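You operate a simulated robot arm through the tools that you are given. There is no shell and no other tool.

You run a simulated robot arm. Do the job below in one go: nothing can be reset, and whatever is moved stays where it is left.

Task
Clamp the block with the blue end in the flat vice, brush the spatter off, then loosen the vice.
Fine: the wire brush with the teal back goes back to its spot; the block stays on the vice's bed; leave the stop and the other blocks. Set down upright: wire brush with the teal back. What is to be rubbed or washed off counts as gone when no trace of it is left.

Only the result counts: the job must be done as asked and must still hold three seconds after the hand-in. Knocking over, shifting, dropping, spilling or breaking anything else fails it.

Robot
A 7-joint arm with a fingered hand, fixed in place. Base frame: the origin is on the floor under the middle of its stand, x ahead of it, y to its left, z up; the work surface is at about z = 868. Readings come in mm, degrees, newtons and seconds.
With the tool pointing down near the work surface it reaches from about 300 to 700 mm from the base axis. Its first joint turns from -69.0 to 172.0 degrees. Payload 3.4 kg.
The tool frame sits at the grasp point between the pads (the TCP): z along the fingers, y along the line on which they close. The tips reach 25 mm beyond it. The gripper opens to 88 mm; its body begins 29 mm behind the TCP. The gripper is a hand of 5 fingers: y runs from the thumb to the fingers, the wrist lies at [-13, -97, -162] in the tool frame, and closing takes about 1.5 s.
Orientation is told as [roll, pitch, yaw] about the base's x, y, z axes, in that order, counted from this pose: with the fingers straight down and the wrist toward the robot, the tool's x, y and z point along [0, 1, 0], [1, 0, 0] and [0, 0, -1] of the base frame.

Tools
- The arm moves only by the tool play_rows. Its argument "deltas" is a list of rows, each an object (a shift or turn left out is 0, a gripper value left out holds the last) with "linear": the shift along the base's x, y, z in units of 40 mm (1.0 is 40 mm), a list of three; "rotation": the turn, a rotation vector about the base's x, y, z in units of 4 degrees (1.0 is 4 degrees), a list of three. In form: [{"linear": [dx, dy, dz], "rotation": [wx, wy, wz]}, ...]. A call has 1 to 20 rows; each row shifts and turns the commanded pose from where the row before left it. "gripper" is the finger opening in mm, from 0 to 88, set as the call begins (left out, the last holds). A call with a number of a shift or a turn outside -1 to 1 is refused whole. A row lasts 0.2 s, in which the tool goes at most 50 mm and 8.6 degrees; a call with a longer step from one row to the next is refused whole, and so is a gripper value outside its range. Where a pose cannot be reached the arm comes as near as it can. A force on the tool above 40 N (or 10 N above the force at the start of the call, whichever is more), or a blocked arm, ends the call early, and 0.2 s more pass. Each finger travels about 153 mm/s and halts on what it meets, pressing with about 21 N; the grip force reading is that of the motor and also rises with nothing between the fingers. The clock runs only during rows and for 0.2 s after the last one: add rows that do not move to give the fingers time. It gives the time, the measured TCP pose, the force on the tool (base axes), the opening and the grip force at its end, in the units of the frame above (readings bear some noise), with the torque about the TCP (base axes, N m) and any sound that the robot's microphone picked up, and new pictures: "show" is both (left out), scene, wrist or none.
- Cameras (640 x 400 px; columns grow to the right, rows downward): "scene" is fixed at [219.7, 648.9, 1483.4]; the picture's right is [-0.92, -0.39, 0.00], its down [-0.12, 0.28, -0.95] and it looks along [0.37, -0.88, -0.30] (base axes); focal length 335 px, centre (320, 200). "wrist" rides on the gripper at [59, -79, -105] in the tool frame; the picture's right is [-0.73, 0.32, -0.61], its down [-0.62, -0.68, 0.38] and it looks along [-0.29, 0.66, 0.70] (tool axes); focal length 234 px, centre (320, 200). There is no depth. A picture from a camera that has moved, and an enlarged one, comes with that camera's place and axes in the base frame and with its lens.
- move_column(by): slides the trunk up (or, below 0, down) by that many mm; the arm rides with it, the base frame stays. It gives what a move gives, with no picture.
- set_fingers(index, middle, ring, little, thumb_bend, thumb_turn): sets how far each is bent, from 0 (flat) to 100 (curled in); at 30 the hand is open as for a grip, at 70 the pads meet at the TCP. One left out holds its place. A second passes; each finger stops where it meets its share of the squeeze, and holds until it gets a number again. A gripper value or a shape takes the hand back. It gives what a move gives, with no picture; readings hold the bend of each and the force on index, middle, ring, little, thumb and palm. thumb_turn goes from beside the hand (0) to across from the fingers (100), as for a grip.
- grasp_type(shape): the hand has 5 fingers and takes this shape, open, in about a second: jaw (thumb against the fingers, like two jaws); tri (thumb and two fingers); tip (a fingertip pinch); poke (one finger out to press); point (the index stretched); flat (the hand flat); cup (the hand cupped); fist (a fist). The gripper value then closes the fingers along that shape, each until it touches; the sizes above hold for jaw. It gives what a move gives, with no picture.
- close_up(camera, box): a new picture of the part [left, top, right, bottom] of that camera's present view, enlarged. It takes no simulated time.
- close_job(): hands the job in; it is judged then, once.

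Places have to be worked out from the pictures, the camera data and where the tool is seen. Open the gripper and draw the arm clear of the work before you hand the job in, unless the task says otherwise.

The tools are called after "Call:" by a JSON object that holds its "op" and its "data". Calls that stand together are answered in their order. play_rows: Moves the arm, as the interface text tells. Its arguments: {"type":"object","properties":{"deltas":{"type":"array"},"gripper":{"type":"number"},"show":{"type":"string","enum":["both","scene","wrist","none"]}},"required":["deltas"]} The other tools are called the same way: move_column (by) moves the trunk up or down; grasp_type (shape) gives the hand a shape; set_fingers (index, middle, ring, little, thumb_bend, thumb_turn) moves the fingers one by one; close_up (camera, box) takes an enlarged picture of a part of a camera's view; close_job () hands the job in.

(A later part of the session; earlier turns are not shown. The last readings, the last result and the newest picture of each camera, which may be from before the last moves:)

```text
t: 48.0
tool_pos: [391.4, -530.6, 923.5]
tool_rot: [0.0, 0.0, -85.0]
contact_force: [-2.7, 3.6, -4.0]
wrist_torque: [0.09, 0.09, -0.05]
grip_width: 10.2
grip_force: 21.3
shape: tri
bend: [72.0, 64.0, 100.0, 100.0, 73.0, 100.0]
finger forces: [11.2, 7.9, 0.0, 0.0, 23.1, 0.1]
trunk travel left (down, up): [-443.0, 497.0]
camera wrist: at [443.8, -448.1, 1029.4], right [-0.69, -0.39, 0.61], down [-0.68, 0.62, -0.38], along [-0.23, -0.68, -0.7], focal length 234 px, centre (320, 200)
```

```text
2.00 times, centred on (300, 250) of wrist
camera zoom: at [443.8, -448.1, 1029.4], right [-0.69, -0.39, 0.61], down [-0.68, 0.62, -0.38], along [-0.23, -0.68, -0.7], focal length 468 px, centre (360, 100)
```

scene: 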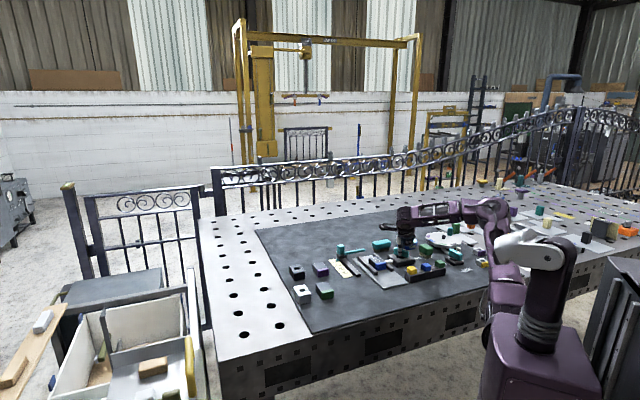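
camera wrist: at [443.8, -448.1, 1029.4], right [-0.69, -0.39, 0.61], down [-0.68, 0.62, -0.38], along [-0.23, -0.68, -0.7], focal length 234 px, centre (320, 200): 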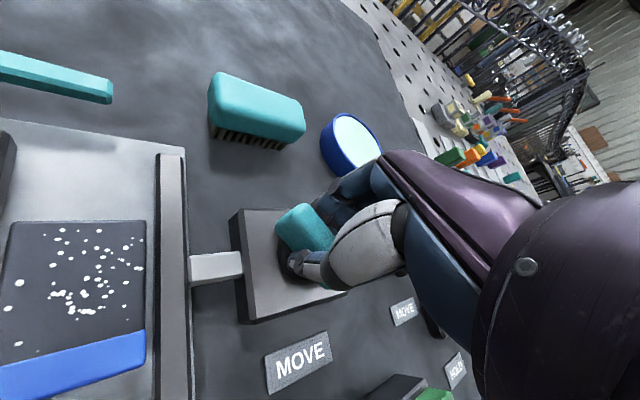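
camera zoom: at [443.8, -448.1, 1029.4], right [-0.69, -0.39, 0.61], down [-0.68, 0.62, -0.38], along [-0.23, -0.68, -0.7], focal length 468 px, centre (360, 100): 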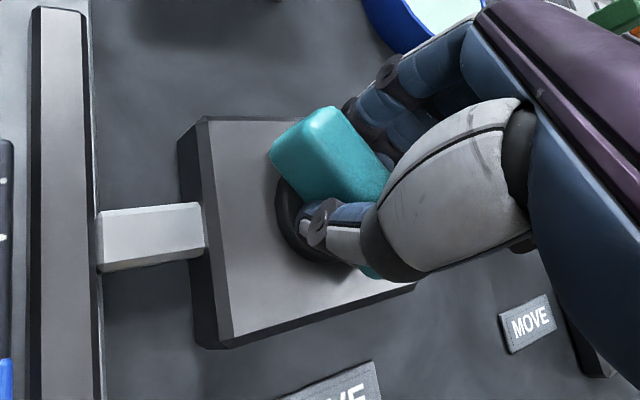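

The knob turns with the hand and the jaw advances toward the block. I continue the turn by another 44° to HOLD.

Call:
{"op": "play_rows", "data": {"deltas": [{"rotation": [0, 0, 0.8]}, {"rotation": [0, 0, 1]}, {"rotation": [0, 0, 1]}, {"rotation": [0, 0, 1]}, {"rotation": [0, 0, 1]}, {"rotation": [0, 0, 1]}, {"rotation": [0, 0, 1]}, {"rotation": [0, 0, 1]}, {"rotation": [0, 0, 1]}, {"rotation": [0, 0, 1]}, {"rotation": [0, 0, 1]}, {"rotation": [0, 0, 0.7]}, {}]}}

Call:
{"op": "close_up", "data": {"camera": "scene", "box": [360, 220, 440, 285]}}

Call:
{"op": "close_up", "data": {"camera": "wrist", "box": [100, 150, 400, 400]}}

```text
t: 50.8
tool_pos: [391.3, -531.5, 922.7]
tool_rot: [0.0, -0.1, -38.9]
contact_force: [-2.1, 4.6, -4.6]
wrist_torque: [0.15, 0.1, 0.0]
grip_width: 10.1
grip_force: 21.2
shape: tri
bend: [72.0, 66.0, 100.0, 100.0, 73.0, 99.0]
finger forces: [10.9, 6.1, 0.1, 0.0, 22.9, 0.0]
trunk travel left (down, up): [-443.0, 497.0]
camera wrist: at [367.6, -436.4, 1029.4], right [-0.2, -0.77, 0.61], down [-0.92, -0.06, -0.38], along [0.33, -0.64, -0.7], focal length 234 px, centre (320, 200)
```

scene: 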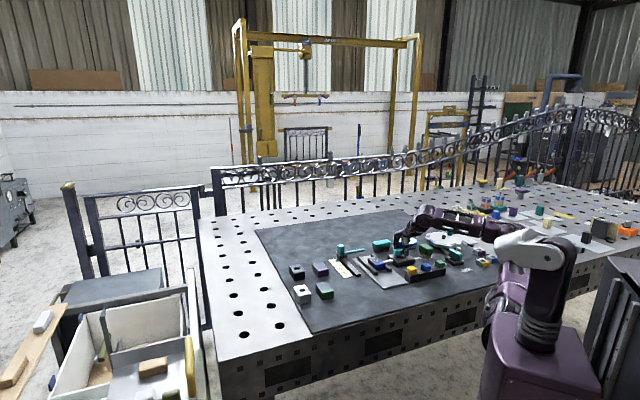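
wrist: 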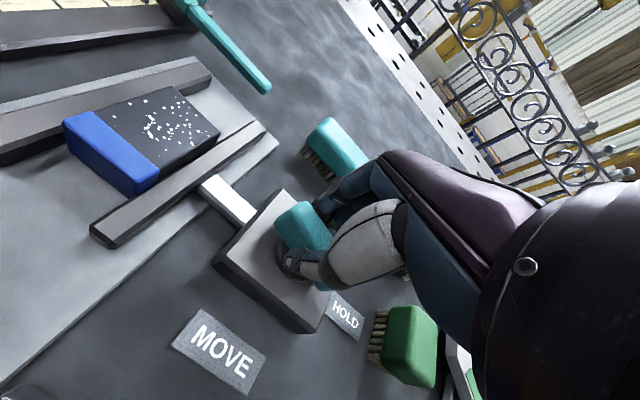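

```text
6.15 times, centred on (400, 252) of scene
camera zoom: at [219.7, 648.9, 1483.4], right [-0.92, -0.39, 0.0], down [-0.12, 0.28, -0.95], along [0.37, -0.88, -0.3], focal length 2062 px, centre (-172, -123)
```

zoom: 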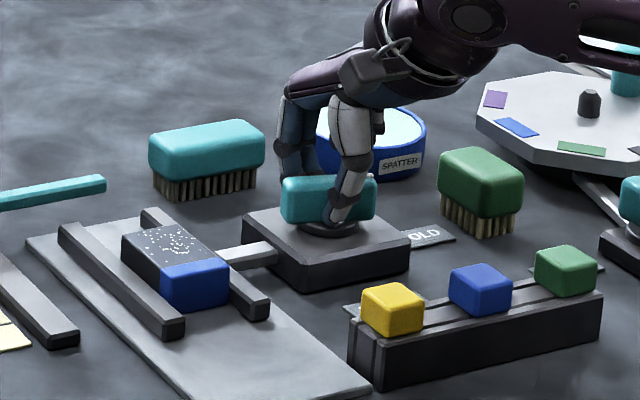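

```text
1.60 times, centred on (250, 275) of wrist
camera zoom: at [367.6, -436.4, 1029.4], right [-0.2, -0.77, 0.61], down [-0.92, -0.06, -0.38], along [0.33, -0.64, -0.7], focal length 375 px, centre (432, 80)
```

zoom: 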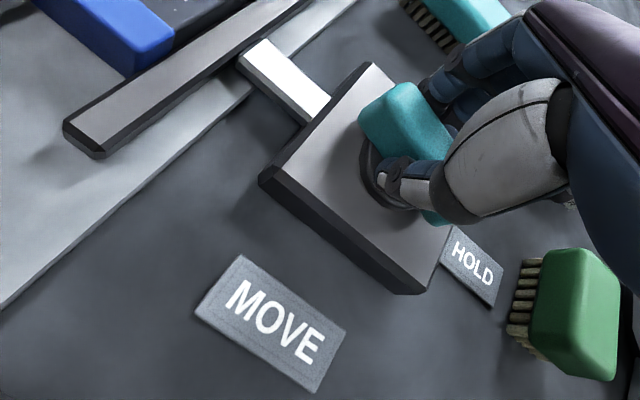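

The jaw now seems to touch the block. I look closely at the vice before finishing the turn.

Call:
{"op": "close_up", "data": {"camera": "scene", "box": [365, 245, 410, 285]}}

Call:
{"op": "close_up", "data": {"camera": "wrist", "box": [0, 20, 300, 260]}}

Call:
{"op": "close_up", "data": {"camera": "wrist", "box": [200, 170, 360, 350]}}

```text
10.00 times, centred on (388, 265) of scene
camera zoom: at [219.7, 648.9, 1483.4], right [-0.92, -0.39, 0.0], down [-0.12, 0.28, -0.95], along [0.37, -0.88, -0.3], focal length 3351 px, centre (-355, -450)
```

zoom: 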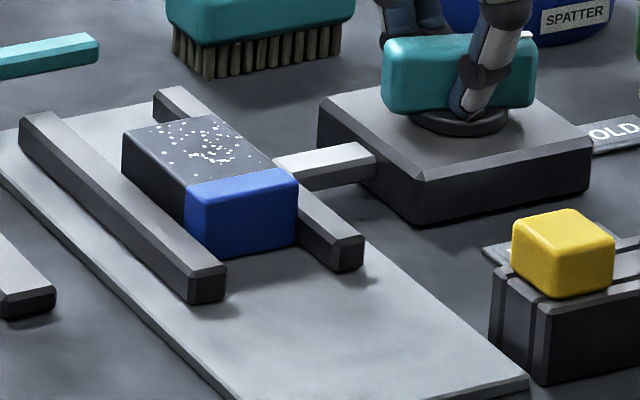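

```text
1.67 times, centred on (150, 140) of wrist
camera zoom: at [367.6, -436.4, 1029.4], right [-0.2, -0.77, 0.61], down [-0.92, -0.06, -0.38], along [0.33, -0.64, -0.7], focal length 390 px, centre (603, 300)
```

zoom: 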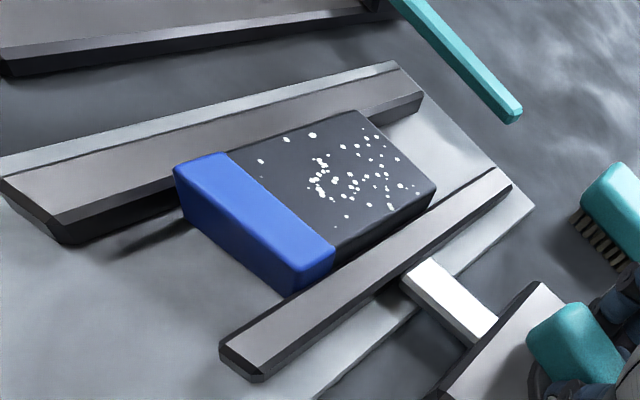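

```text
2.22 times, centred on (280, 260) of wrist
camera zoom: at [367.6, -436.4, 1029.4], right [-0.2, -0.77, 0.61], down [-0.92, -0.06, -0.38], along [0.33, -0.64, -0.7], focal length 520 px, centre (409, 67)
```

zoom: 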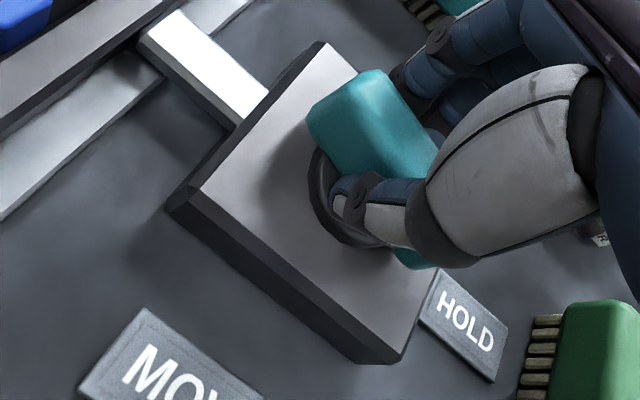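

By the bar's slope in the scene view it is still about 17° short of HOLD. I turn on in small steps and watch the torque.

Call:
{"op": "play_rows", "data": {"deltas": [{"rotation": [0, 0, 0.6]}, {"rotation": [0, 0, 0.8]}, {"rotation": [0, 0, 0.8]}, {"rotation": [0, 0, 0.5]}, {}], "show": "none"}}

Call:
{"op": "close_up", "data": {"camera": "scene", "box": [365, 225, 435, 285]}}

Call:
{"op": "close_up", "data": {"camera": "wrist", "box": [200, 170, 360, 350]}}

```text
t: 52.0
tool_pos: [391.1, -531.0, 922.6]
tool_rot: [-0.1, 0.0, -28.1]
contact_force: [-2.0, 7.3, -4.5]
wrist_torque: [0.17, 0.09, 0.04]
grip_width: 10.0
grip_force: 21.1
shape: tri
bend: [72.0, 66.0, 100.0, 100.0, 73.0, 99.0]
finger forces: [9.7, 6.7, 0.0, 0.1, 23.5, 0.0]
trunk travel left (down, up): [-443.0, 497.0]
```

```text
6.67 times, centred on (400, 255) of scene
camera zoom: at [219.7, 648.9, 1483.4], right [-0.92, -0.39, 0.0], down [-0.12, 0.28, -0.95], along [0.37, -0.88, -0.3], focal length 2234 px, centre (-213, -167)
```

zoom: 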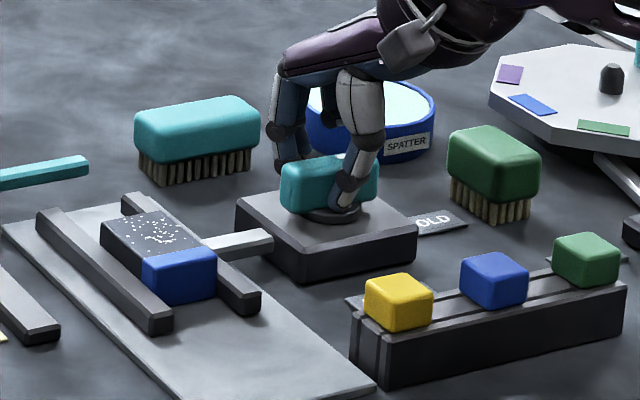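

```text
2.22 times, centred on (280, 260) of wrist
camera zoom: at [350.2, -442.3, 1029.5], right [-0.06, -0.79, 0.61], down [-0.89, -0.23, -0.38], along [0.44, -0.57, -0.7], focal length 520 px, centre (409, 67)
```

zoom: 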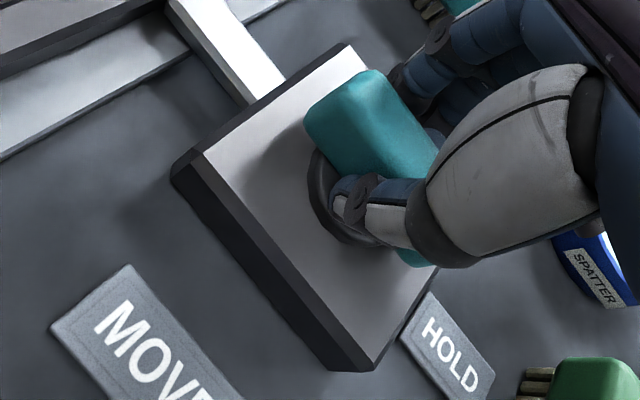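

Bar now about 7° short. Continue +7°.

Call:
{"op": "play_rows", "data": {"deltas": [{"rotation": [0, 0, 0.6]}, {"rotation": [0, 0, 0.7]}, {"rotation": [0, 0, 0.5]}, {}, {}], "show": "none"}}

Call:
{"op": "close_up", "data": {"camera": "scene", "box": [380, 230, 430, 270]}}

Call:
{"op": "close_up", "data": {"camera": "wrist", "box": [200, 170, 360, 350]}}

Call:
{"op": "close_up", "data": {"camera": "wrist", "box": [0, 0, 300, 240]}}

```text
t: 53.2
tool_pos: [391.5, -530.8, 924.0]
tool_rot: [0.0, 0.0, -20.8]
contact_force: [-2.7, 4.8, -3.9]
wrist_torque: [0.06, 0.06, -0.07]
grip_width: 10.0
grip_force: 21.0
shape: tri
bend: [72.0, 72.0, 100.0, 100.0, 73.0, 98.0]
finger forces: [12.2, 5.3, 0.1, 0.0, 23.3, 0.1]
trunk travel left (down, up): [-443.0, 497.0]
```

```text
10.00 times, centred on (405, 250) of scene
camera zoom: at [219.7, 648.9, 1483.4], right [-0.92, -0.39, 0.0], down [-0.12, 0.28, -0.95], along [0.37, -0.88, -0.3], focal length 3351 px, centre (-530, -300)
```

zoom: 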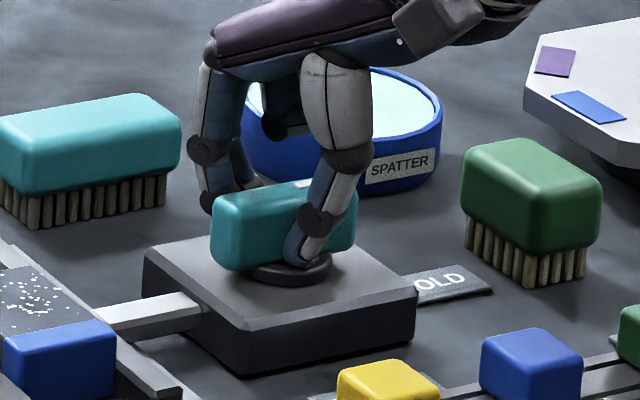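

```text
2.22 times, centred on (280, 260) of wrist
camera zoom: at [339.7, -449.0, 1029.6], right [0.04, -0.79, 0.61], down [-0.86, -0.34, -0.38], along [0.51, -0.51, -0.7], focal length 520 px, centre (409, 67)
```

zoom: 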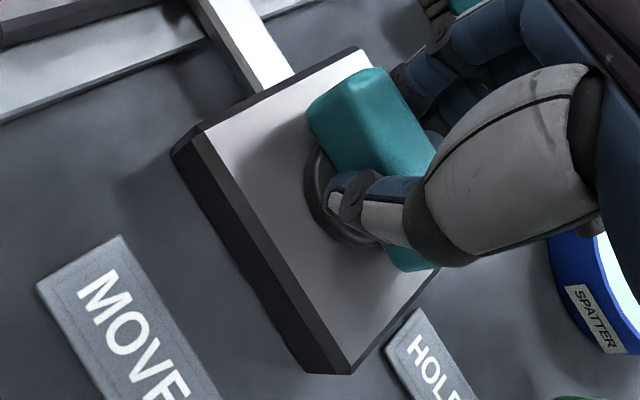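

```text
1.67 times, centred on (150, 120) of wrist
camera zoom: at [339.7, -449.0, 1029.6], right [0.04, -0.79, 0.61], down [-0.86, -0.34, -0.38], along [0.51, -0.51, -0.7], focal length 390 px, centre (603, 333)
```

zoom: 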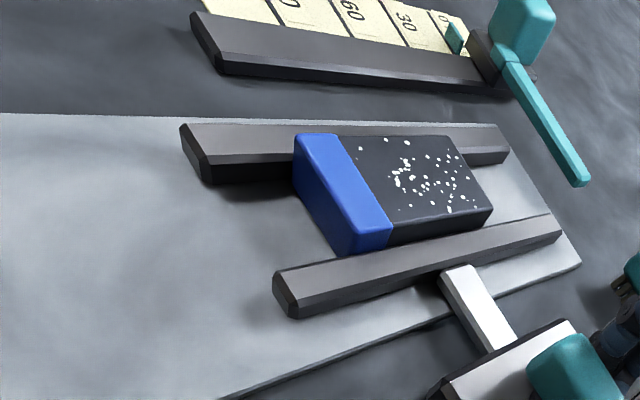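

The middle finger slipped along the bar, so the last degrees may not have transferred; no click was heard. I open the fingers and check the knob's angle.

Call:
{"op": "play_rows", "data": {"deltas": [{}, {}, {}, {}, {}], "gripper": 64}}

Call:
{"op": "close_up", "data": {"camera": "scene", "box": [380, 230, 430, 270]}}

Call:
{"op": "close_up", "data": {"camera": "wrist", "box": [200, 170, 360, 350]}}

```text
t: 54.4
tool_pos: [392.2, -531.8, 923.8]
tool_rot: [-0.1, 0.0, -21.1]
contact_force: [-0.1, -0.7, 0.8]
wrist_torque: [0.01, -0.03, -0.01]
grip_width: 63.5
grip_force: 0.0
shape: tri
bend: [27.0, 36.0, 99.0, 99.0, 56.0, 99.0]
finger forces: [0.0, 0.0, 0.0, 0.1, 0.1, 0.0]
trunk travel left (down, up): [-443.0, 497.0]
camera wrist: at [339.9, -449.4, 1029.4], right [0.04, -0.79, 0.61], down [-0.86, -0.34, -0.38], along [0.51, -0.51, -0.7], focal length 234 px, centre (320, 200)
```

scene: 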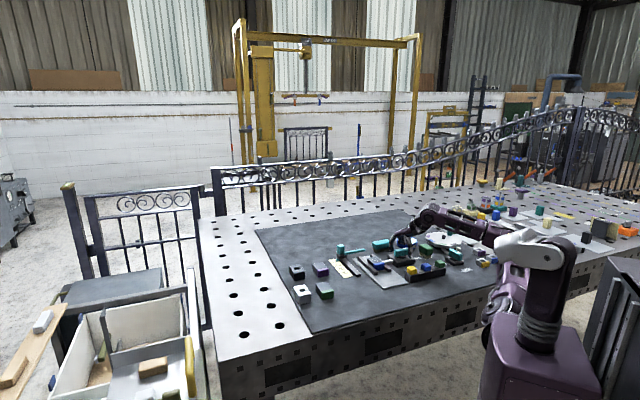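
wrist: 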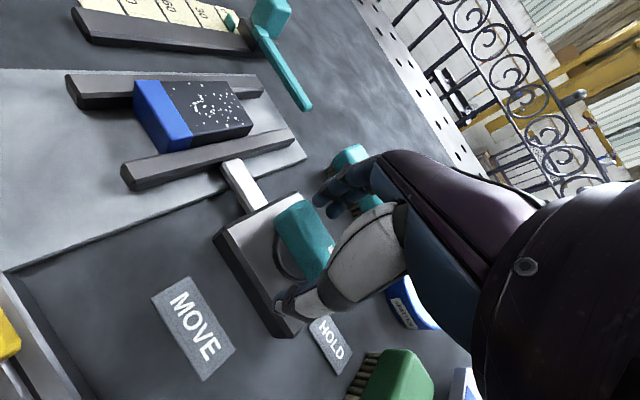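

```text
10.00 times, centred on (405, 250) of scene
camera zoom: at [219.7, 648.9, 1483.4], right [-0.92, -0.39, 0.0], down [-0.12, 0.28, -0.95], along [0.37, -0.88, -0.3], focal length 3351 px, centre (-530, -300)
```

zoom: 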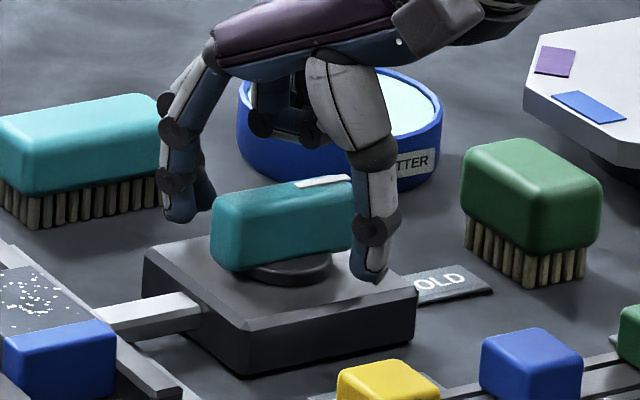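

```text
2.22 times, centred on (280, 260) of wrist
camera zoom: at [339.9, -449.4, 1029.4], right [0.04, -0.79, 0.61], down [-0.86, -0.34, -0.38], along [0.51, -0.51, -0.7], focal length 520 px, centre (409, 67)
```

zoom: 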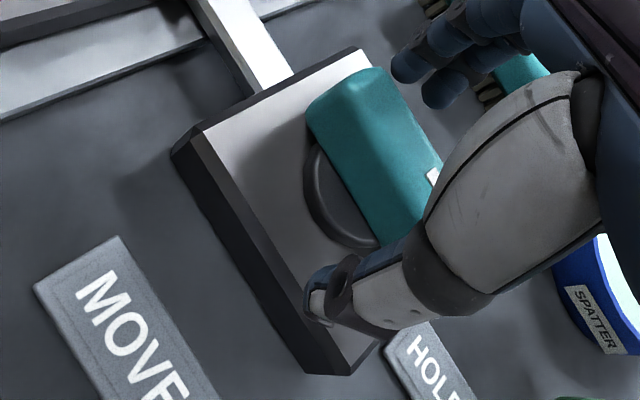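

The mark now points close to the HOLD label (about 87° turned by my estimate), but the hand has slipped to a 26° skew. To be sure it reaches the end, I turn the open hand back square to the bar and re-grip.

Call:
{"op": "play_rows", "data": {"deltas": [{"rotation": [0, 0, -0.9]}, {"rotation": [0, 0, -1]}, {"rotation": [0, 0, -1]}, {"rotation": [0, 0, -1]}, {"rotation": [0, 0, -1]}, {"rotation": [0, 0, -1]}, {"rotation": [0, 0, -0.9]}, {}], "show": "none"}}

Call:
{"op": "close_up", "data": {"camera": "wrist", "box": [180, 150, 380, 350]}}

Call:
{"op": "close_up", "data": {"camera": "scene", "box": [380, 230, 430, 270]}}

```text
t: 56.2
tool_pos: [391.8, -531.5, 923.5]
tool_rot: [0.0, 0.0, -48.2]
contact_force: [0.5, -0.4, 0.2]
wrist_torque: [-0.01, 0.01, 0.02]
grip_width: 63.5
grip_force: 0.1
shape: tri
bend: [27.0, 36.0, 99.0, 99.0, 56.0, 99.0]
finger forces: [0.0, 0.0, 0.0, 0.1, 0.0, 0.0]
trunk travel left (down, up): [-443.0, 497.0]
```

```text
2.00 times, centred on (280, 250) of wrist
camera zoom: at [383.5, -434.1, 1029.2], right [-0.33, -0.72, 0.61], down [-0.92, 0.09, -0.38], along [0.22, -0.68, -0.7], focal length 468 px, centre (400, 100)
```

zoom: 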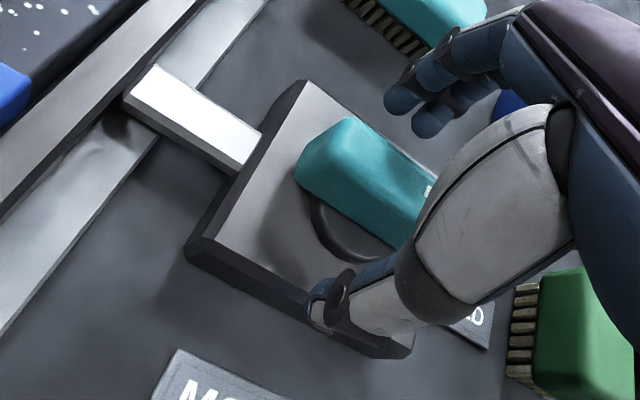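

```text
10.00 times, centred on (405, 250) of scene
camera zoom: at [219.7, 648.9, 1483.4], right [-0.92, -0.39, 0.0], down [-0.12, 0.28, -0.95], along [0.37, -0.88, -0.3], focal length 3351 px, centre (-530, -300)
```

zoom: 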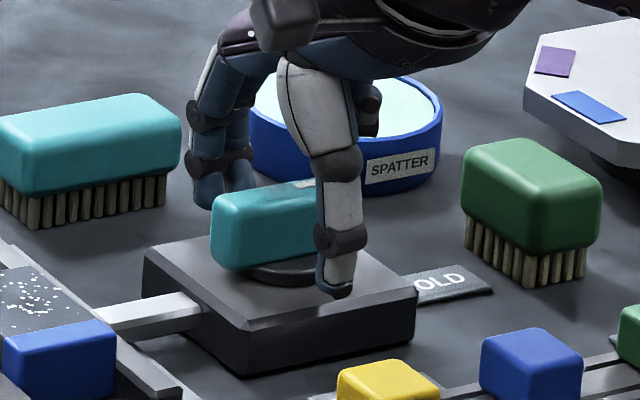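

The bar looks parallel to the drive box's edge, i.e. near HOLD. I re-grip and try a few degrees more to feel for the end.

Call:
{"op": "play_rows", "data": {"deltas": [{}, {}, {}, {}, {}, {}, {}, {}], "gripper": 0, "show": "none"}}

Call:
{"op": "play_rows", "data": {"deltas": [{"rotation": [0, 0, 0.5]}, {"rotation": [0, 0, 0.5]}, {"rotation": [0, 0, 0.5]}, {}], "show": "none"}}

Call:
{"op": "close_up", "data": {"camera": "wrist", "box": [180, 150, 380, 350]}}

Call:
{"op": "close_up", "data": {"camera": "scene", "box": [380, 230, 430, 270]}}

```text
t: 58.0
tool_pos: [392.2, -531.8, 923.6]
tool_rot: [0.0, 0.0, -48.1]
contact_force: [-0.6, 1.1, -1.8]
wrist_torque: [0.02, 0.01, -0.01]
grip_width: 12.7
grip_force: 21.2
shape: tri
bend: [72.0, 65.0, 100.0, 100.0, 74.0, 100.0]
finger forces: [9.6, 8.7, 0.0, 0.0, 19.3, 0.0]
trunk travel left (down, up): [-443.0, 497.0]
```

```text
t: 59.0
tool_pos: [392.3, -532.9, 923.3]
tool_rot: [0.0, 0.0, -42.1]
contact_force: [-0.5, -0.2, -1.7]
wrist_torque: [0.01, 0.02, -0.01]
grip_width: 12.6
grip_force: 22.0
shape: tri
bend: [72.0, 66.0, 100.0, 100.0, 74.0, 100.0]
finger forces: [11.4, 8.0, 0.0, 0.0, 19.9, 0.1]
trunk travel left (down, up): [-443.0, 497.0]
```

```text
2.00 times, centred on (280, 250) of wrist
camera zoom: at [373.4, -436.0, 1029.0], right [-0.25, -0.76, 0.61], down [-0.92, -0.01, -0.38], along [0.29, -0.66, -0.7], focal length 468 px, centre (400, 100)
```

zoom: 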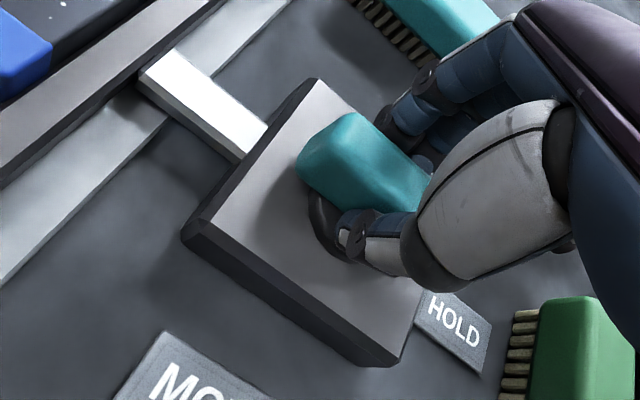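

```text
10.00 times, centred on (405, 250) of scene
camera zoom: at [219.7, 648.9, 1483.4], right [-0.92, -0.39, 0.0], down [-0.12, 0.28, -0.95], along [0.37, -0.88, -0.3], focal length 3351 px, centre (-530, -300)
```

zoom: 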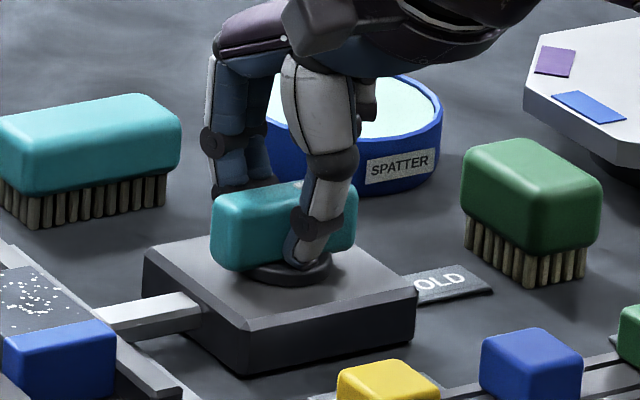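

The bar did not follow these 6°. One more push of 8° to see whether it moves or is at its stop.

Call:
{"op": "play_rows", "data": {"deltas": [{"rotation": [0, 0, 0.7]}, {"rotation": [0, 0, 0.7]}, {"rotation": [0, 0, 0.6]}, {}], "show": "none"}}

Call:
{"op": "close_up", "data": {"camera": "scene", "box": [380, 230, 430, 270]}}

Call:
{"op": "close_up", "data": {"camera": "wrist", "box": [0, 0, 400, 350]}}

```text
t: 60.0
tool_pos: [391.6, -532.3, 922.4]
tool_rot: [0.1, 0.0, -34.1]
contact_force: [-1.4, -2.0, -1.9]
wrist_torque: [-0.02, 0.02, -0.11]
grip_width: 12.3
grip_force: 21.1
shape: tri
bend: [72.0, 67.0, 100.0, 100.0, 74.0, 100.0]
finger forces: [13.5, 7.2, 0.1, 0.0, 19.9, 0.0]
trunk travel left (down, up): [-443.0, 497.0]
```

```text
10.00 times, centred on (405, 250) of scene
camera zoom: at [219.7, 648.9, 1483.4], right [-0.92, -0.39, 0.0], down [-0.12, 0.28, -0.95], along [0.37, -0.88, -0.3], focal length 3351 px, centre (-530, -300)
```

zoom: 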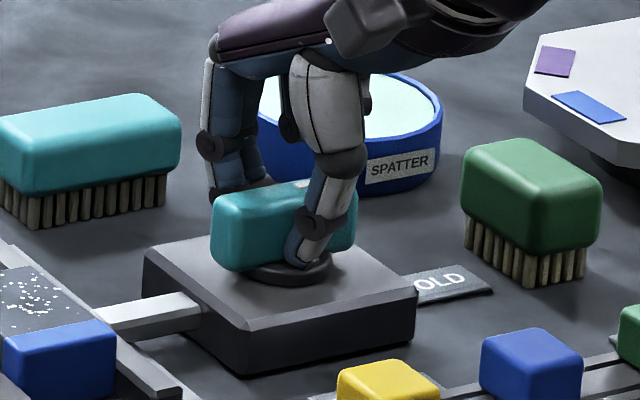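

```text
1.14 times, centred on (200, 175) of wrist
camera zoom: at [360.1, -440.1, 1029.1], right [-0.14, -0.78, 0.61], down [-0.91, -0.13, -0.38], along [0.38, -0.61, -0.7], focal length 268 px, centre (457, 229)
```

zoom: 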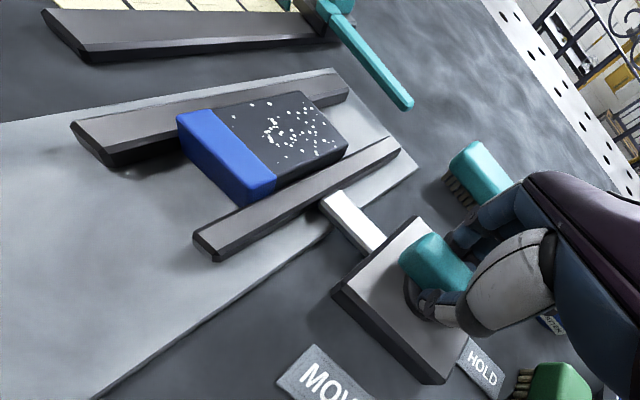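

The bar stays put and torque builds, so the knob is at its HOLD stop and the jaw has closed on the block. I open, square the hand to -45°, and rise clear.

Call:
{"op": "play_rows", "data": {"deltas": [{}, {}, {}, {}, {"rotation": [0, 0, -0.9]}, {"rotation": [0, 0, -1]}, {"rotation": [0, 0, -0.85]}, {"linear": [0, 0, 0.2]}, {"linear": [0, 0, 0.4]}, {"linear": [0, 0, 0.5]}, {"linear": [0, 0, 0.5]}, {"linear": [0, 0, 0.5]}, {"linear": [0, 0, 0.4]}, {}, {}], "gripper": 64}}

Call:
{"op": "close_up", "data": {"camera": "scene", "box": [360, 225, 440, 290]}}

Call:
{"op": "close_up", "data": {"camera": "wrist", "box": [120, 130, 360, 370]}}

```text
t: 63.2
tool_pos: [390.9, -532.6, 1023.4]
tool_rot: [0.0, 0.0, -45.1]
contact_force: [0.6, 0.7, 0.4]
wrist_torque: [0.01, -0.02, 0.01]
grip_width: 63.7
grip_force: 0.0
shape: tri
bend: [27.0, 36.0, 99.0, 99.0, 56.0, 99.0]
finger forces: [0.0, 0.0, 0.0, 0.0, 0.0, 0.0]
trunk travel left (down, up): [-443.0, 497.0]
camera wrist: at [378.0, -435.0, 1129.4], right [-0.29, -0.74, 0.61], down [-0.92, 0.04, -0.38], along [0.26, -0.67, -0.7], focal length 234 px, centre (320, 200)
```

scene: 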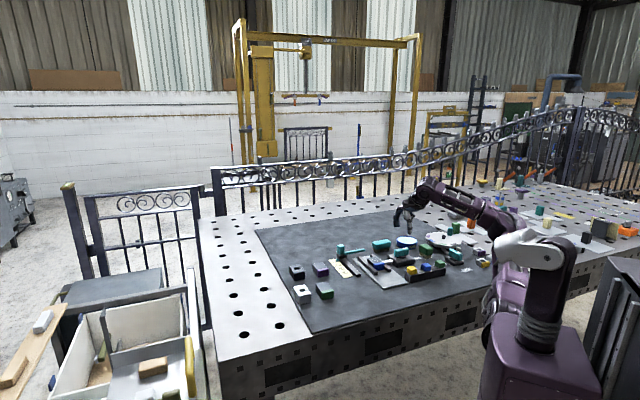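
wrist: 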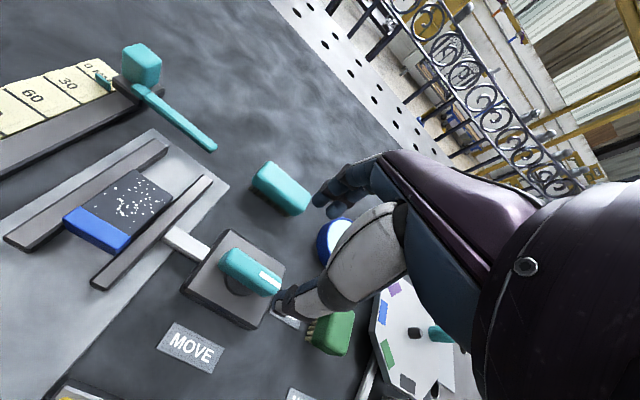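

```text
6.15 times, centred on (400, 258) of scene
camera zoom: at [219.7, 648.9, 1483.4], right [-0.92, -0.39, 0.0], down [-0.12, 0.28, -0.95], along [0.37, -0.88, -0.3], focal length 2062 px, centre (-172, -154)
```

zoom: 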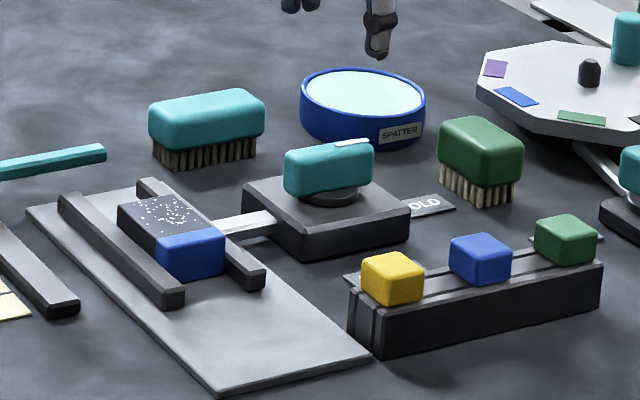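

```text
1.67 times, centred on (240, 250) of wrist
camera zoom: at [378.0, -435.0, 1129.4], right [-0.29, -0.74, 0.61], down [-0.92, 0.04, -0.38], along [0.26, -0.67, -0.7], focal length 390 px, centre (453, 117)
```

zoom: 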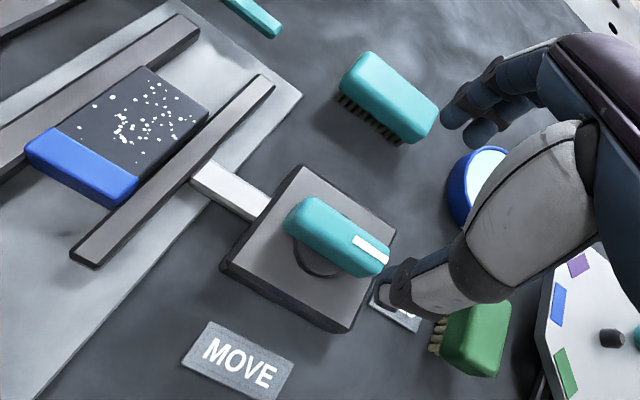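

The mark points at HOLD and the block is gripped between both jaws. Now the teal brush: I enlarge it in both views.

Call:
{"op": "close_up", "data": {"camera": "scene", "box": [365, 230, 415, 265]}}

Call:
{"op": "close_up", "data": {"camera": "wrist", "box": [230, 140, 340, 240]}}

Call:
{"op": "close_up", "data": {"camera": "wrist", "box": [40, 120, 260, 300]}}

```text
11.43 times, centred on (390, 248) of scene
camera zoom: at [219.7, 648.9, 1483.4], right [-0.92, -0.39, 0.0], down [-0.12, 0.28, -0.95], along [0.37, -0.88, -0.3], focal length 3830 px, centre (-480, -343)
```

zoom: 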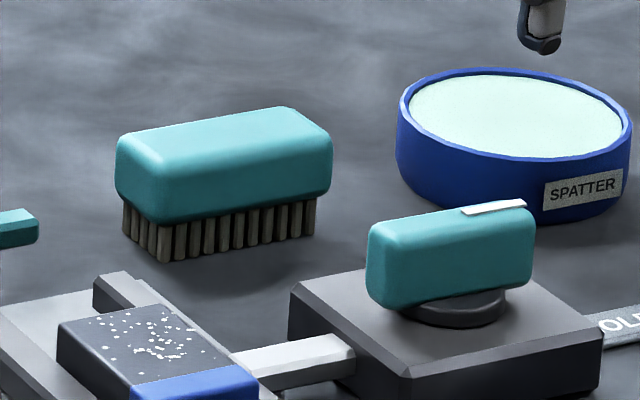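

```text
4.00 times, centred on (285, 190) of wrist
camera zoom: at [378.0, -435.0, 1129.4], right [-0.29, -0.74, 0.61], down [-0.92, 0.04, -0.38], along [0.26, -0.67, -0.7], focal length 937 px, centre (460, 240)
```

zoom: 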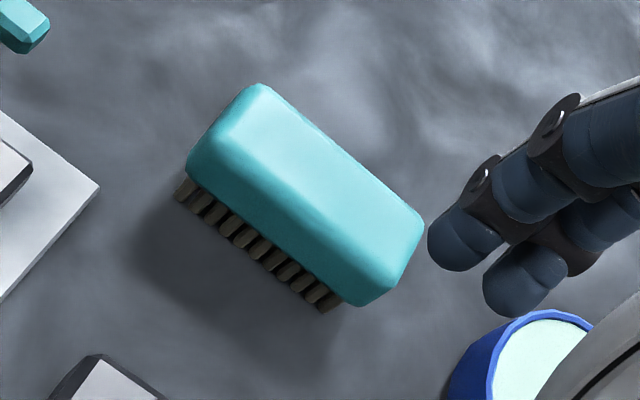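

```text
2.22 times, centred on (150, 210) of wrist
camera zoom: at [378.0, -435.0, 1129.4], right [-0.29, -0.74, 0.61], down [-0.92, 0.04, -0.38], along [0.26, -0.67, -0.7], focal length 520 px, centre (698, 178)
```

zoom: 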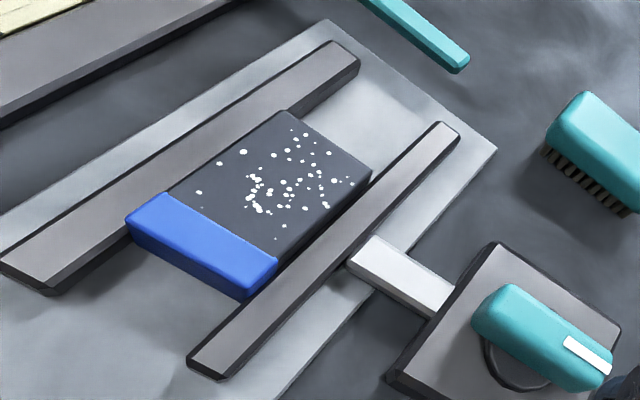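

The brush is about 68 × 28 × 34 mm, centred near (483, -599), long axis at 45° — so yaw -45° grips it across its width. It is far out (~769 mm), so I take the jaw shape and approach stepwise to test reach.

Call:
{"op": "grasp_type", "data": {"shape": "jaw"}}

Call:
{"op": "play_rows", "data": {"deltas": [{"linear": [0.2365, -0.126, -0.073]}, {"linear": [0.2365, -0.126, -0.073]}, {"linear": [0.2365, -0.126, -0.073]}, {"linear": [0.2365, -0.126, -0.073]}, {"linear": [0.2365, -0.126, -0.073]}, {"linear": [0.2365, -0.126, -0.073]}, {"linear": [0.2365, -0.126, -0.073]}, {"linear": [0.2365, -0.126, -0.073]}, {}, {}]}}

Call:
{"op": "close_up", "data": {"camera": "scene", "box": [355, 200, 435, 265]}}

Call:
{"op": "close_up", "data": {"camera": "wrist", "box": [200, 130, 420, 350]}}

```text
t: 64.1
tool_pos: [392.2, -530.7, 1023.8]
tool_rot: [0.0, 0.0, -45.1]
contact_force: [-0.4, -0.2, 0.8]
wrist_torque: [-0.01, 0.02, 0.03]
grip_width: 87.9
grip_force: 0.1
shape: jaw
bend: [30.0, 30.0, 30.0, 30.0, 30.0, 98.0]
finger forces: [0.0, 0.1, 0.0, 0.1, 0.1, 0.0]
trunk travel left (down, up): [-443.0, 497.0]
```

```text
t: 66.3
tool_pos: [467.5, -571.8, 999.6]
tool_rot: [0.0, 0.0, -45.2]
contact_force: [0.3, -0.8, 0.2]
wrist_torque: [0.0, 0.02, 0.0]
grip_width: 88.0
grip_force: 0.0
shape: jaw
bend: [30.0, 30.0, 30.0, 30.0, 30.0, 98.0]
finger forces: [0.0, 0.1, 0.0, 0.0, 0.1, 0.0]
trunk travel left (down, up): [-443.0, 497.0]
camera wrist: at [454.5, -475.2, 1106.0], right [-0.29, -0.74, 0.61], down [-0.92, 0.04, -0.38], along [0.26, -0.67, -0.7], focal length 234 px, centre (320, 200)
```

scene: 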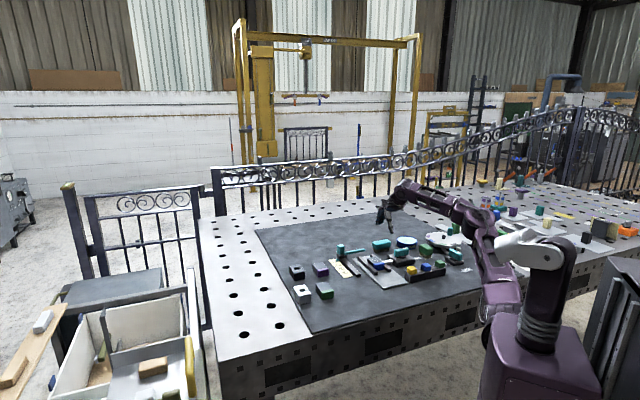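
wrist: 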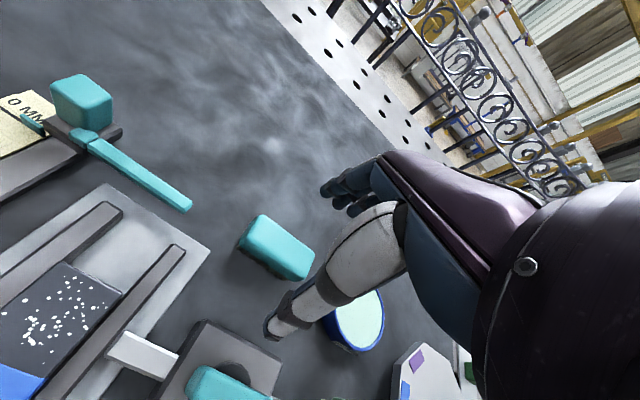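

```text
6.15 times, centred on (395, 232) of scene
camera zoom: at [219.7, 648.9, 1483.4], right [-0.92, -0.39, 0.0], down [-0.12, 0.28, -0.95], along [0.37, -0.88, -0.3], focal length 2062 px, centre (-142, 0)
```

zoom: 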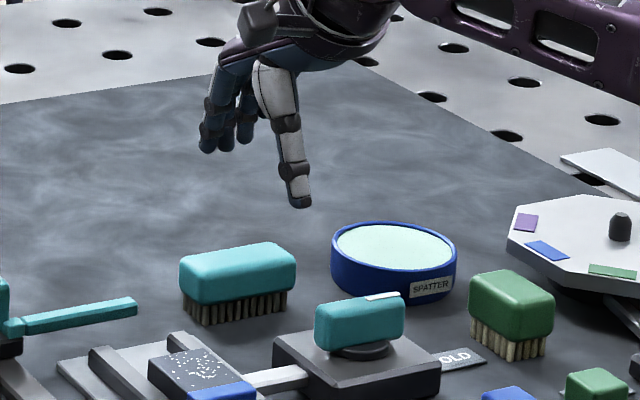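

```text
1.82 times, centred on (310, 240) of wrist
camera zoom: at [454.5, -475.2, 1106.0], right [-0.29, -0.74, 0.61], down [-0.92, 0.04, -0.38], along [0.26, -0.67, -0.7], focal length 426 px, centre (338, 127)
```

zoom: 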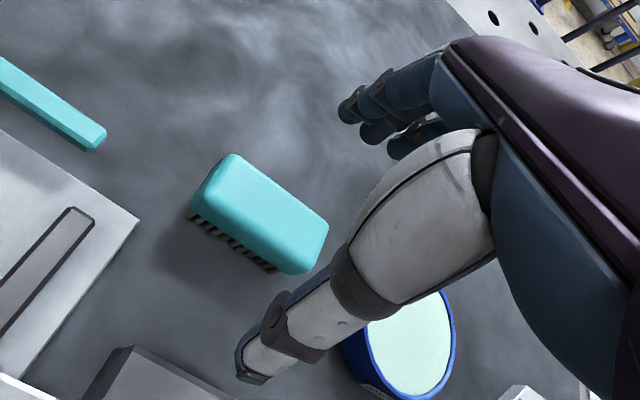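

Reach is fine here. I move over the brush, offset so that all four fingers span its length, and come down to z ≈ 955.

Call:
{"op": "play_rows", "data": {"deltas": [{"linear": [0.127, -0.086, -0.2]}, {"linear": [0.127, -0.086, -0.2]}, {"linear": [0.127, -0.086, -0.2]}, {"linear": [0.127, -0.086, -0.2]}, {"linear": [0.127, -0.086, -0.2]}, {}, {}]}}

Call:
{"op": "close_up", "data": {"camera": "scene", "box": [355, 205, 425, 265]}}

Call:
{"op": "close_up", "data": {"camera": "wrist", "box": [200, 130, 420, 350]}}

```text
t: 67.9
tool_pos: [492.4, -589.1, 960.2]
tool_rot: [0.0, 0.1, -45.1]
contact_force: [0.1, 0.4, -0.3]
wrist_torque: [0.0, 0.01, -0.03]
grip_width: 87.8
grip_force: 0.1
shape: jaw
bend: [30.0, 30.0, 30.0, 30.0, 30.0, 98.0]
finger forces: [0.0, 0.0, 0.0, 0.1, 0.1, 0.0]
trunk travel left (down, up): [-443.0, 497.0]
camera wrist: at [480.1, -491.6, 1065.7], right [-0.29, -0.74, 0.61], down [-0.92, 0.04, -0.38], along [0.26, -0.67, -0.7], focal length 234 px, centre (320, 200)
```

scene: 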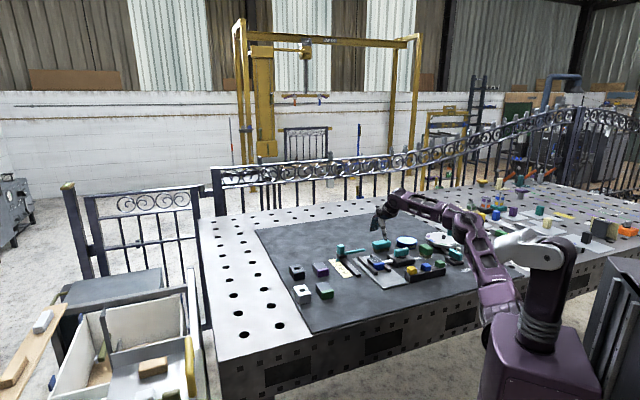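
wrist: 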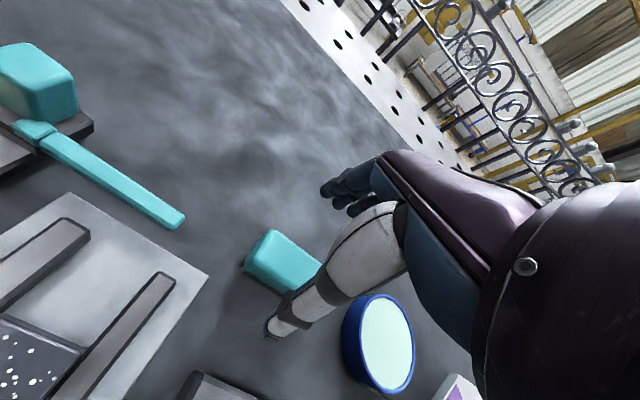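

```text
6.67 times, centred on (390, 235) of scene
camera zoom: at [219.7, 648.9, 1483.4], right [-0.92, -0.39, 0.0], down [-0.12, 0.28, -0.95], along [0.37, -0.88, -0.3], focal length 2234 px, centre (-147, -33)
```

zoom: 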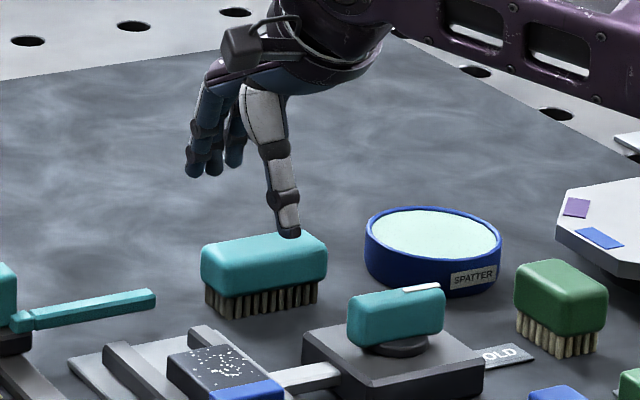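

```text
1.82 times, centred on (310, 240) of wrist
camera zoom: at [480.1, -491.6, 1065.7], right [-0.29, -0.74, 0.61], down [-0.92, 0.04, -0.38], along [0.26, -0.67, -0.7], focal length 426 px, centre (338, 127)
```

zoom: 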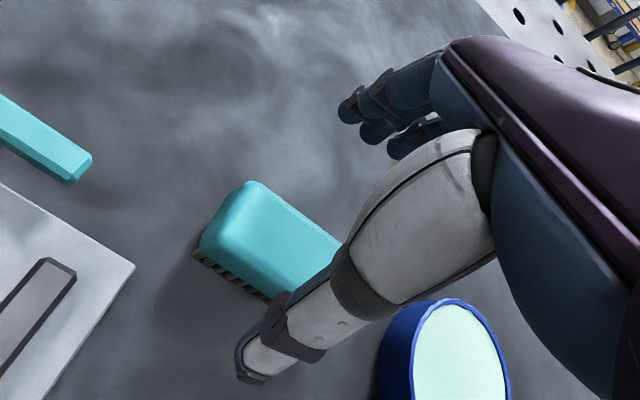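

Thumb and fingers will straddle the brush. I lower to z ≈ 904.

Call:
{"op": "play_rows", "data": {"deltas": [{"linear": [0, 0, -0.25]}, {"linear": [0, 0, -0.25]}, {"linear": [0, 0, -0.25]}, {"linear": [0, 0, -0.25]}, {"linear": [0, 0, -0.25]}, {"linear": [0, 0, -0.15]}, {}, {}]}}

Call:
{"op": "close_up", "data": {"camera": "scene", "box": [355, 220, 415, 270]}}

Call:
{"op": "close_up", "data": {"camera": "wrist", "box": [200, 130, 420, 350]}}

```text
t: 69.7
tool_pos: [493.2, -588.9, 903.3]
tool_rot: [0.0, 0.0, -45.2]
contact_force: [0.0, 0.8, 0.4]
wrist_torque: [-0.02, 0.01, -0.02]
grip_width: 88.0
grip_force: 0.0
shape: jaw
bend: [30.0, 30.0, 30.0, 30.0, 30.0, 98.0]
finger forces: [0.0, 0.0, 0.1, 0.1, 0.1, 0.0]
trunk travel left (down, up): [-443.0, 497.0]
camera wrist: at [479.8, -491.8, 1009.6], right [-0.29, -0.74, 0.61], down [-0.92, 0.04, -0.38], along [0.26, -0.67, -0.7], focal length 234 px, centre (320, 200)
```

scene: 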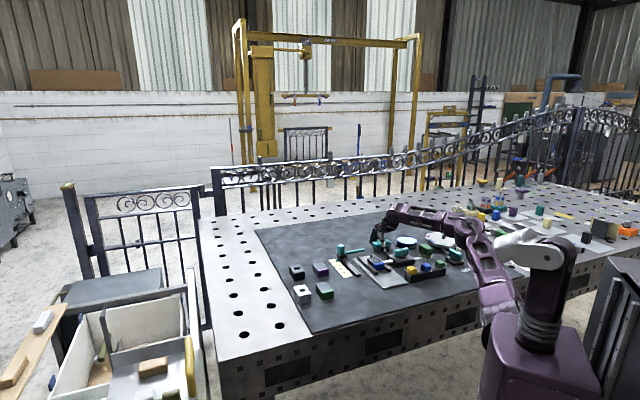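
wrist: 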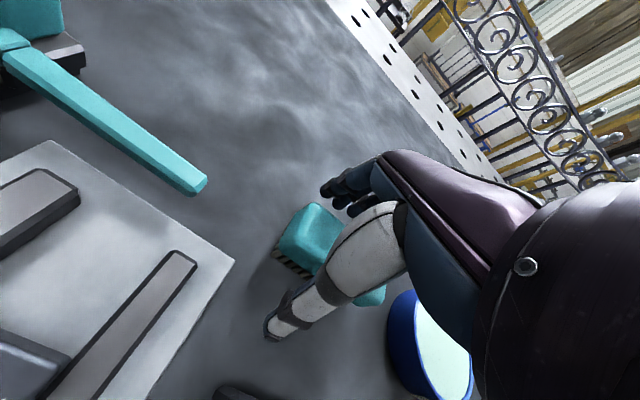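

```text
8.00 times, centred on (385, 245) of scene
camera zoom: at [219.7, 648.9, 1483.4], right [-0.92, -0.39, 0.0], down [-0.12, 0.28, -0.95], along [0.37, -0.88, -0.3], focal length 2681 px, centre (-200, -160)
```

zoom: 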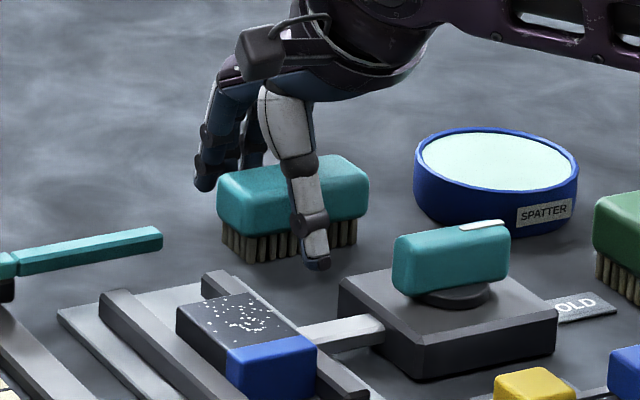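

```text
1.82 times, centred on (310, 240) of wrist
camera zoom: at [479.8, -491.8, 1009.6], right [-0.29, -0.74, 0.61], down [-0.92, 0.04, -0.38], along [0.26, -0.67, -0.7], focal length 426 px, centre (338, 127)
```

zoom: 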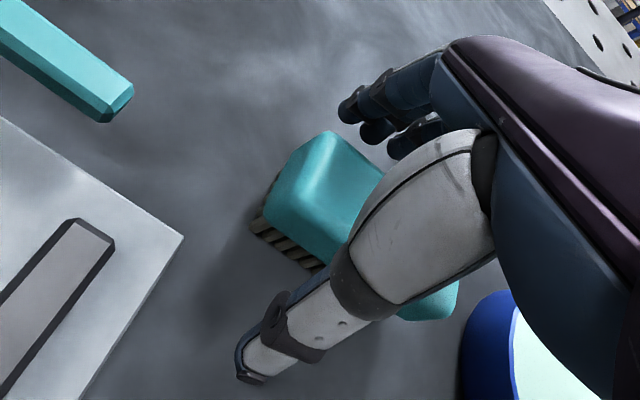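

Well placed around the brush. I close on its back.

Call:
{"op": "play_rows", "data": {"deltas": [{}, {}, {}, {}, {}, {}, {}, {}, {}], "gripper": 10}}

Call:
{"op": "close_up", "data": {"camera": "scene", "box": [355, 220, 415, 270]}}

Call:
{"op": "close_up", "data": {"camera": "wrist", "box": [200, 130, 420, 350]}}

```text
t: 71.7
tool_pos: [492.6, -588.5, 903.5]
tool_rot: [0.0, 0.0, -45.2]
contact_force: [0.3, 0.0, 0.0]
wrist_torque: [-0.01, 0.02, 0.02]
grip_width: 28.5
grip_force: 21.5
shape: jaw
bend: [74.0, 53.0, 52.0, 53.0, 74.0, 100.0]
finger forces: [10.9, 4.9, 2.3, 1.2, 19.2, 0.0]
trunk travel left (down, up): [-443.0, 497.0]
camera wrist: at [479.9, -491.9, 1009.6], right [-0.29, -0.74, 0.61], down [-0.92, 0.04, -0.38], along [0.26, -0.67, -0.7], focal length 234 px, centre (320, 200)
```

scene: 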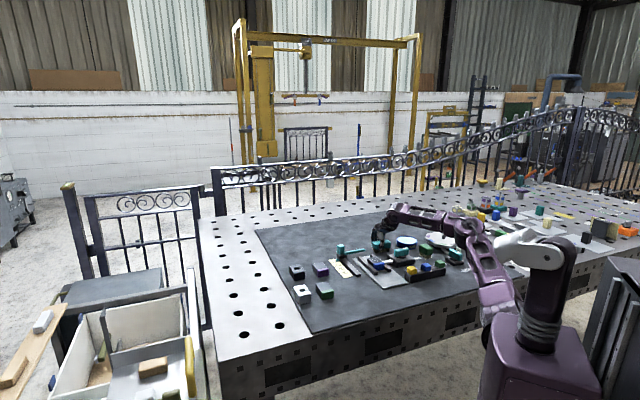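
wrist: 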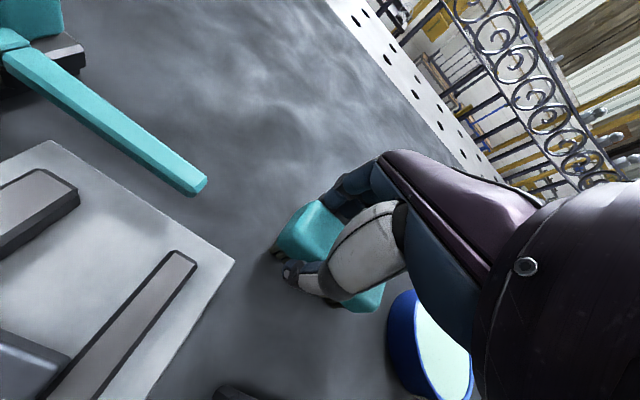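

```text
8.00 times, centred on (385, 245) of scene
camera zoom: at [219.7, 648.9, 1483.4], right [-0.92, -0.39, 0.0], down [-0.12, 0.28, -0.95], along [0.37, -0.88, -0.3], focal length 2681 px, centre (-200, -160)
```

zoom: 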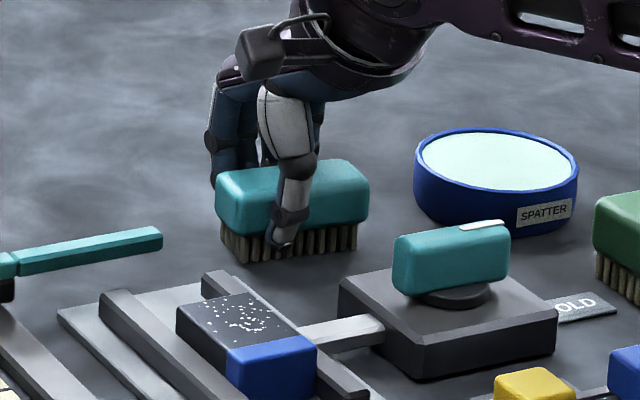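

```text
1.82 times, centred on (310, 240) of wrist
camera zoom: at [479.9, -491.9, 1009.6], right [-0.29, -0.74, 0.61], down [-0.92, 0.04, -0.38], along [0.26, -0.67, -0.7], focal length 426 px, centre (338, 127)
```

zoom: 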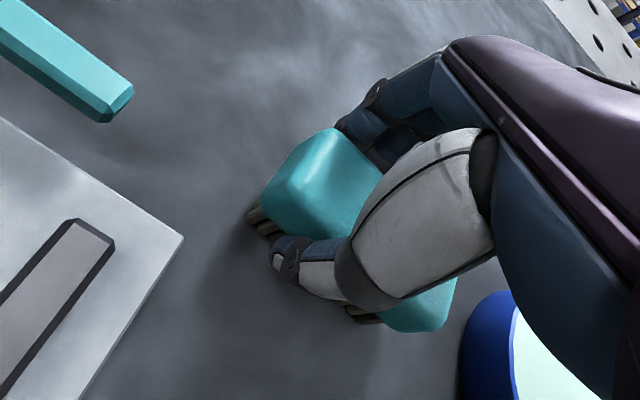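

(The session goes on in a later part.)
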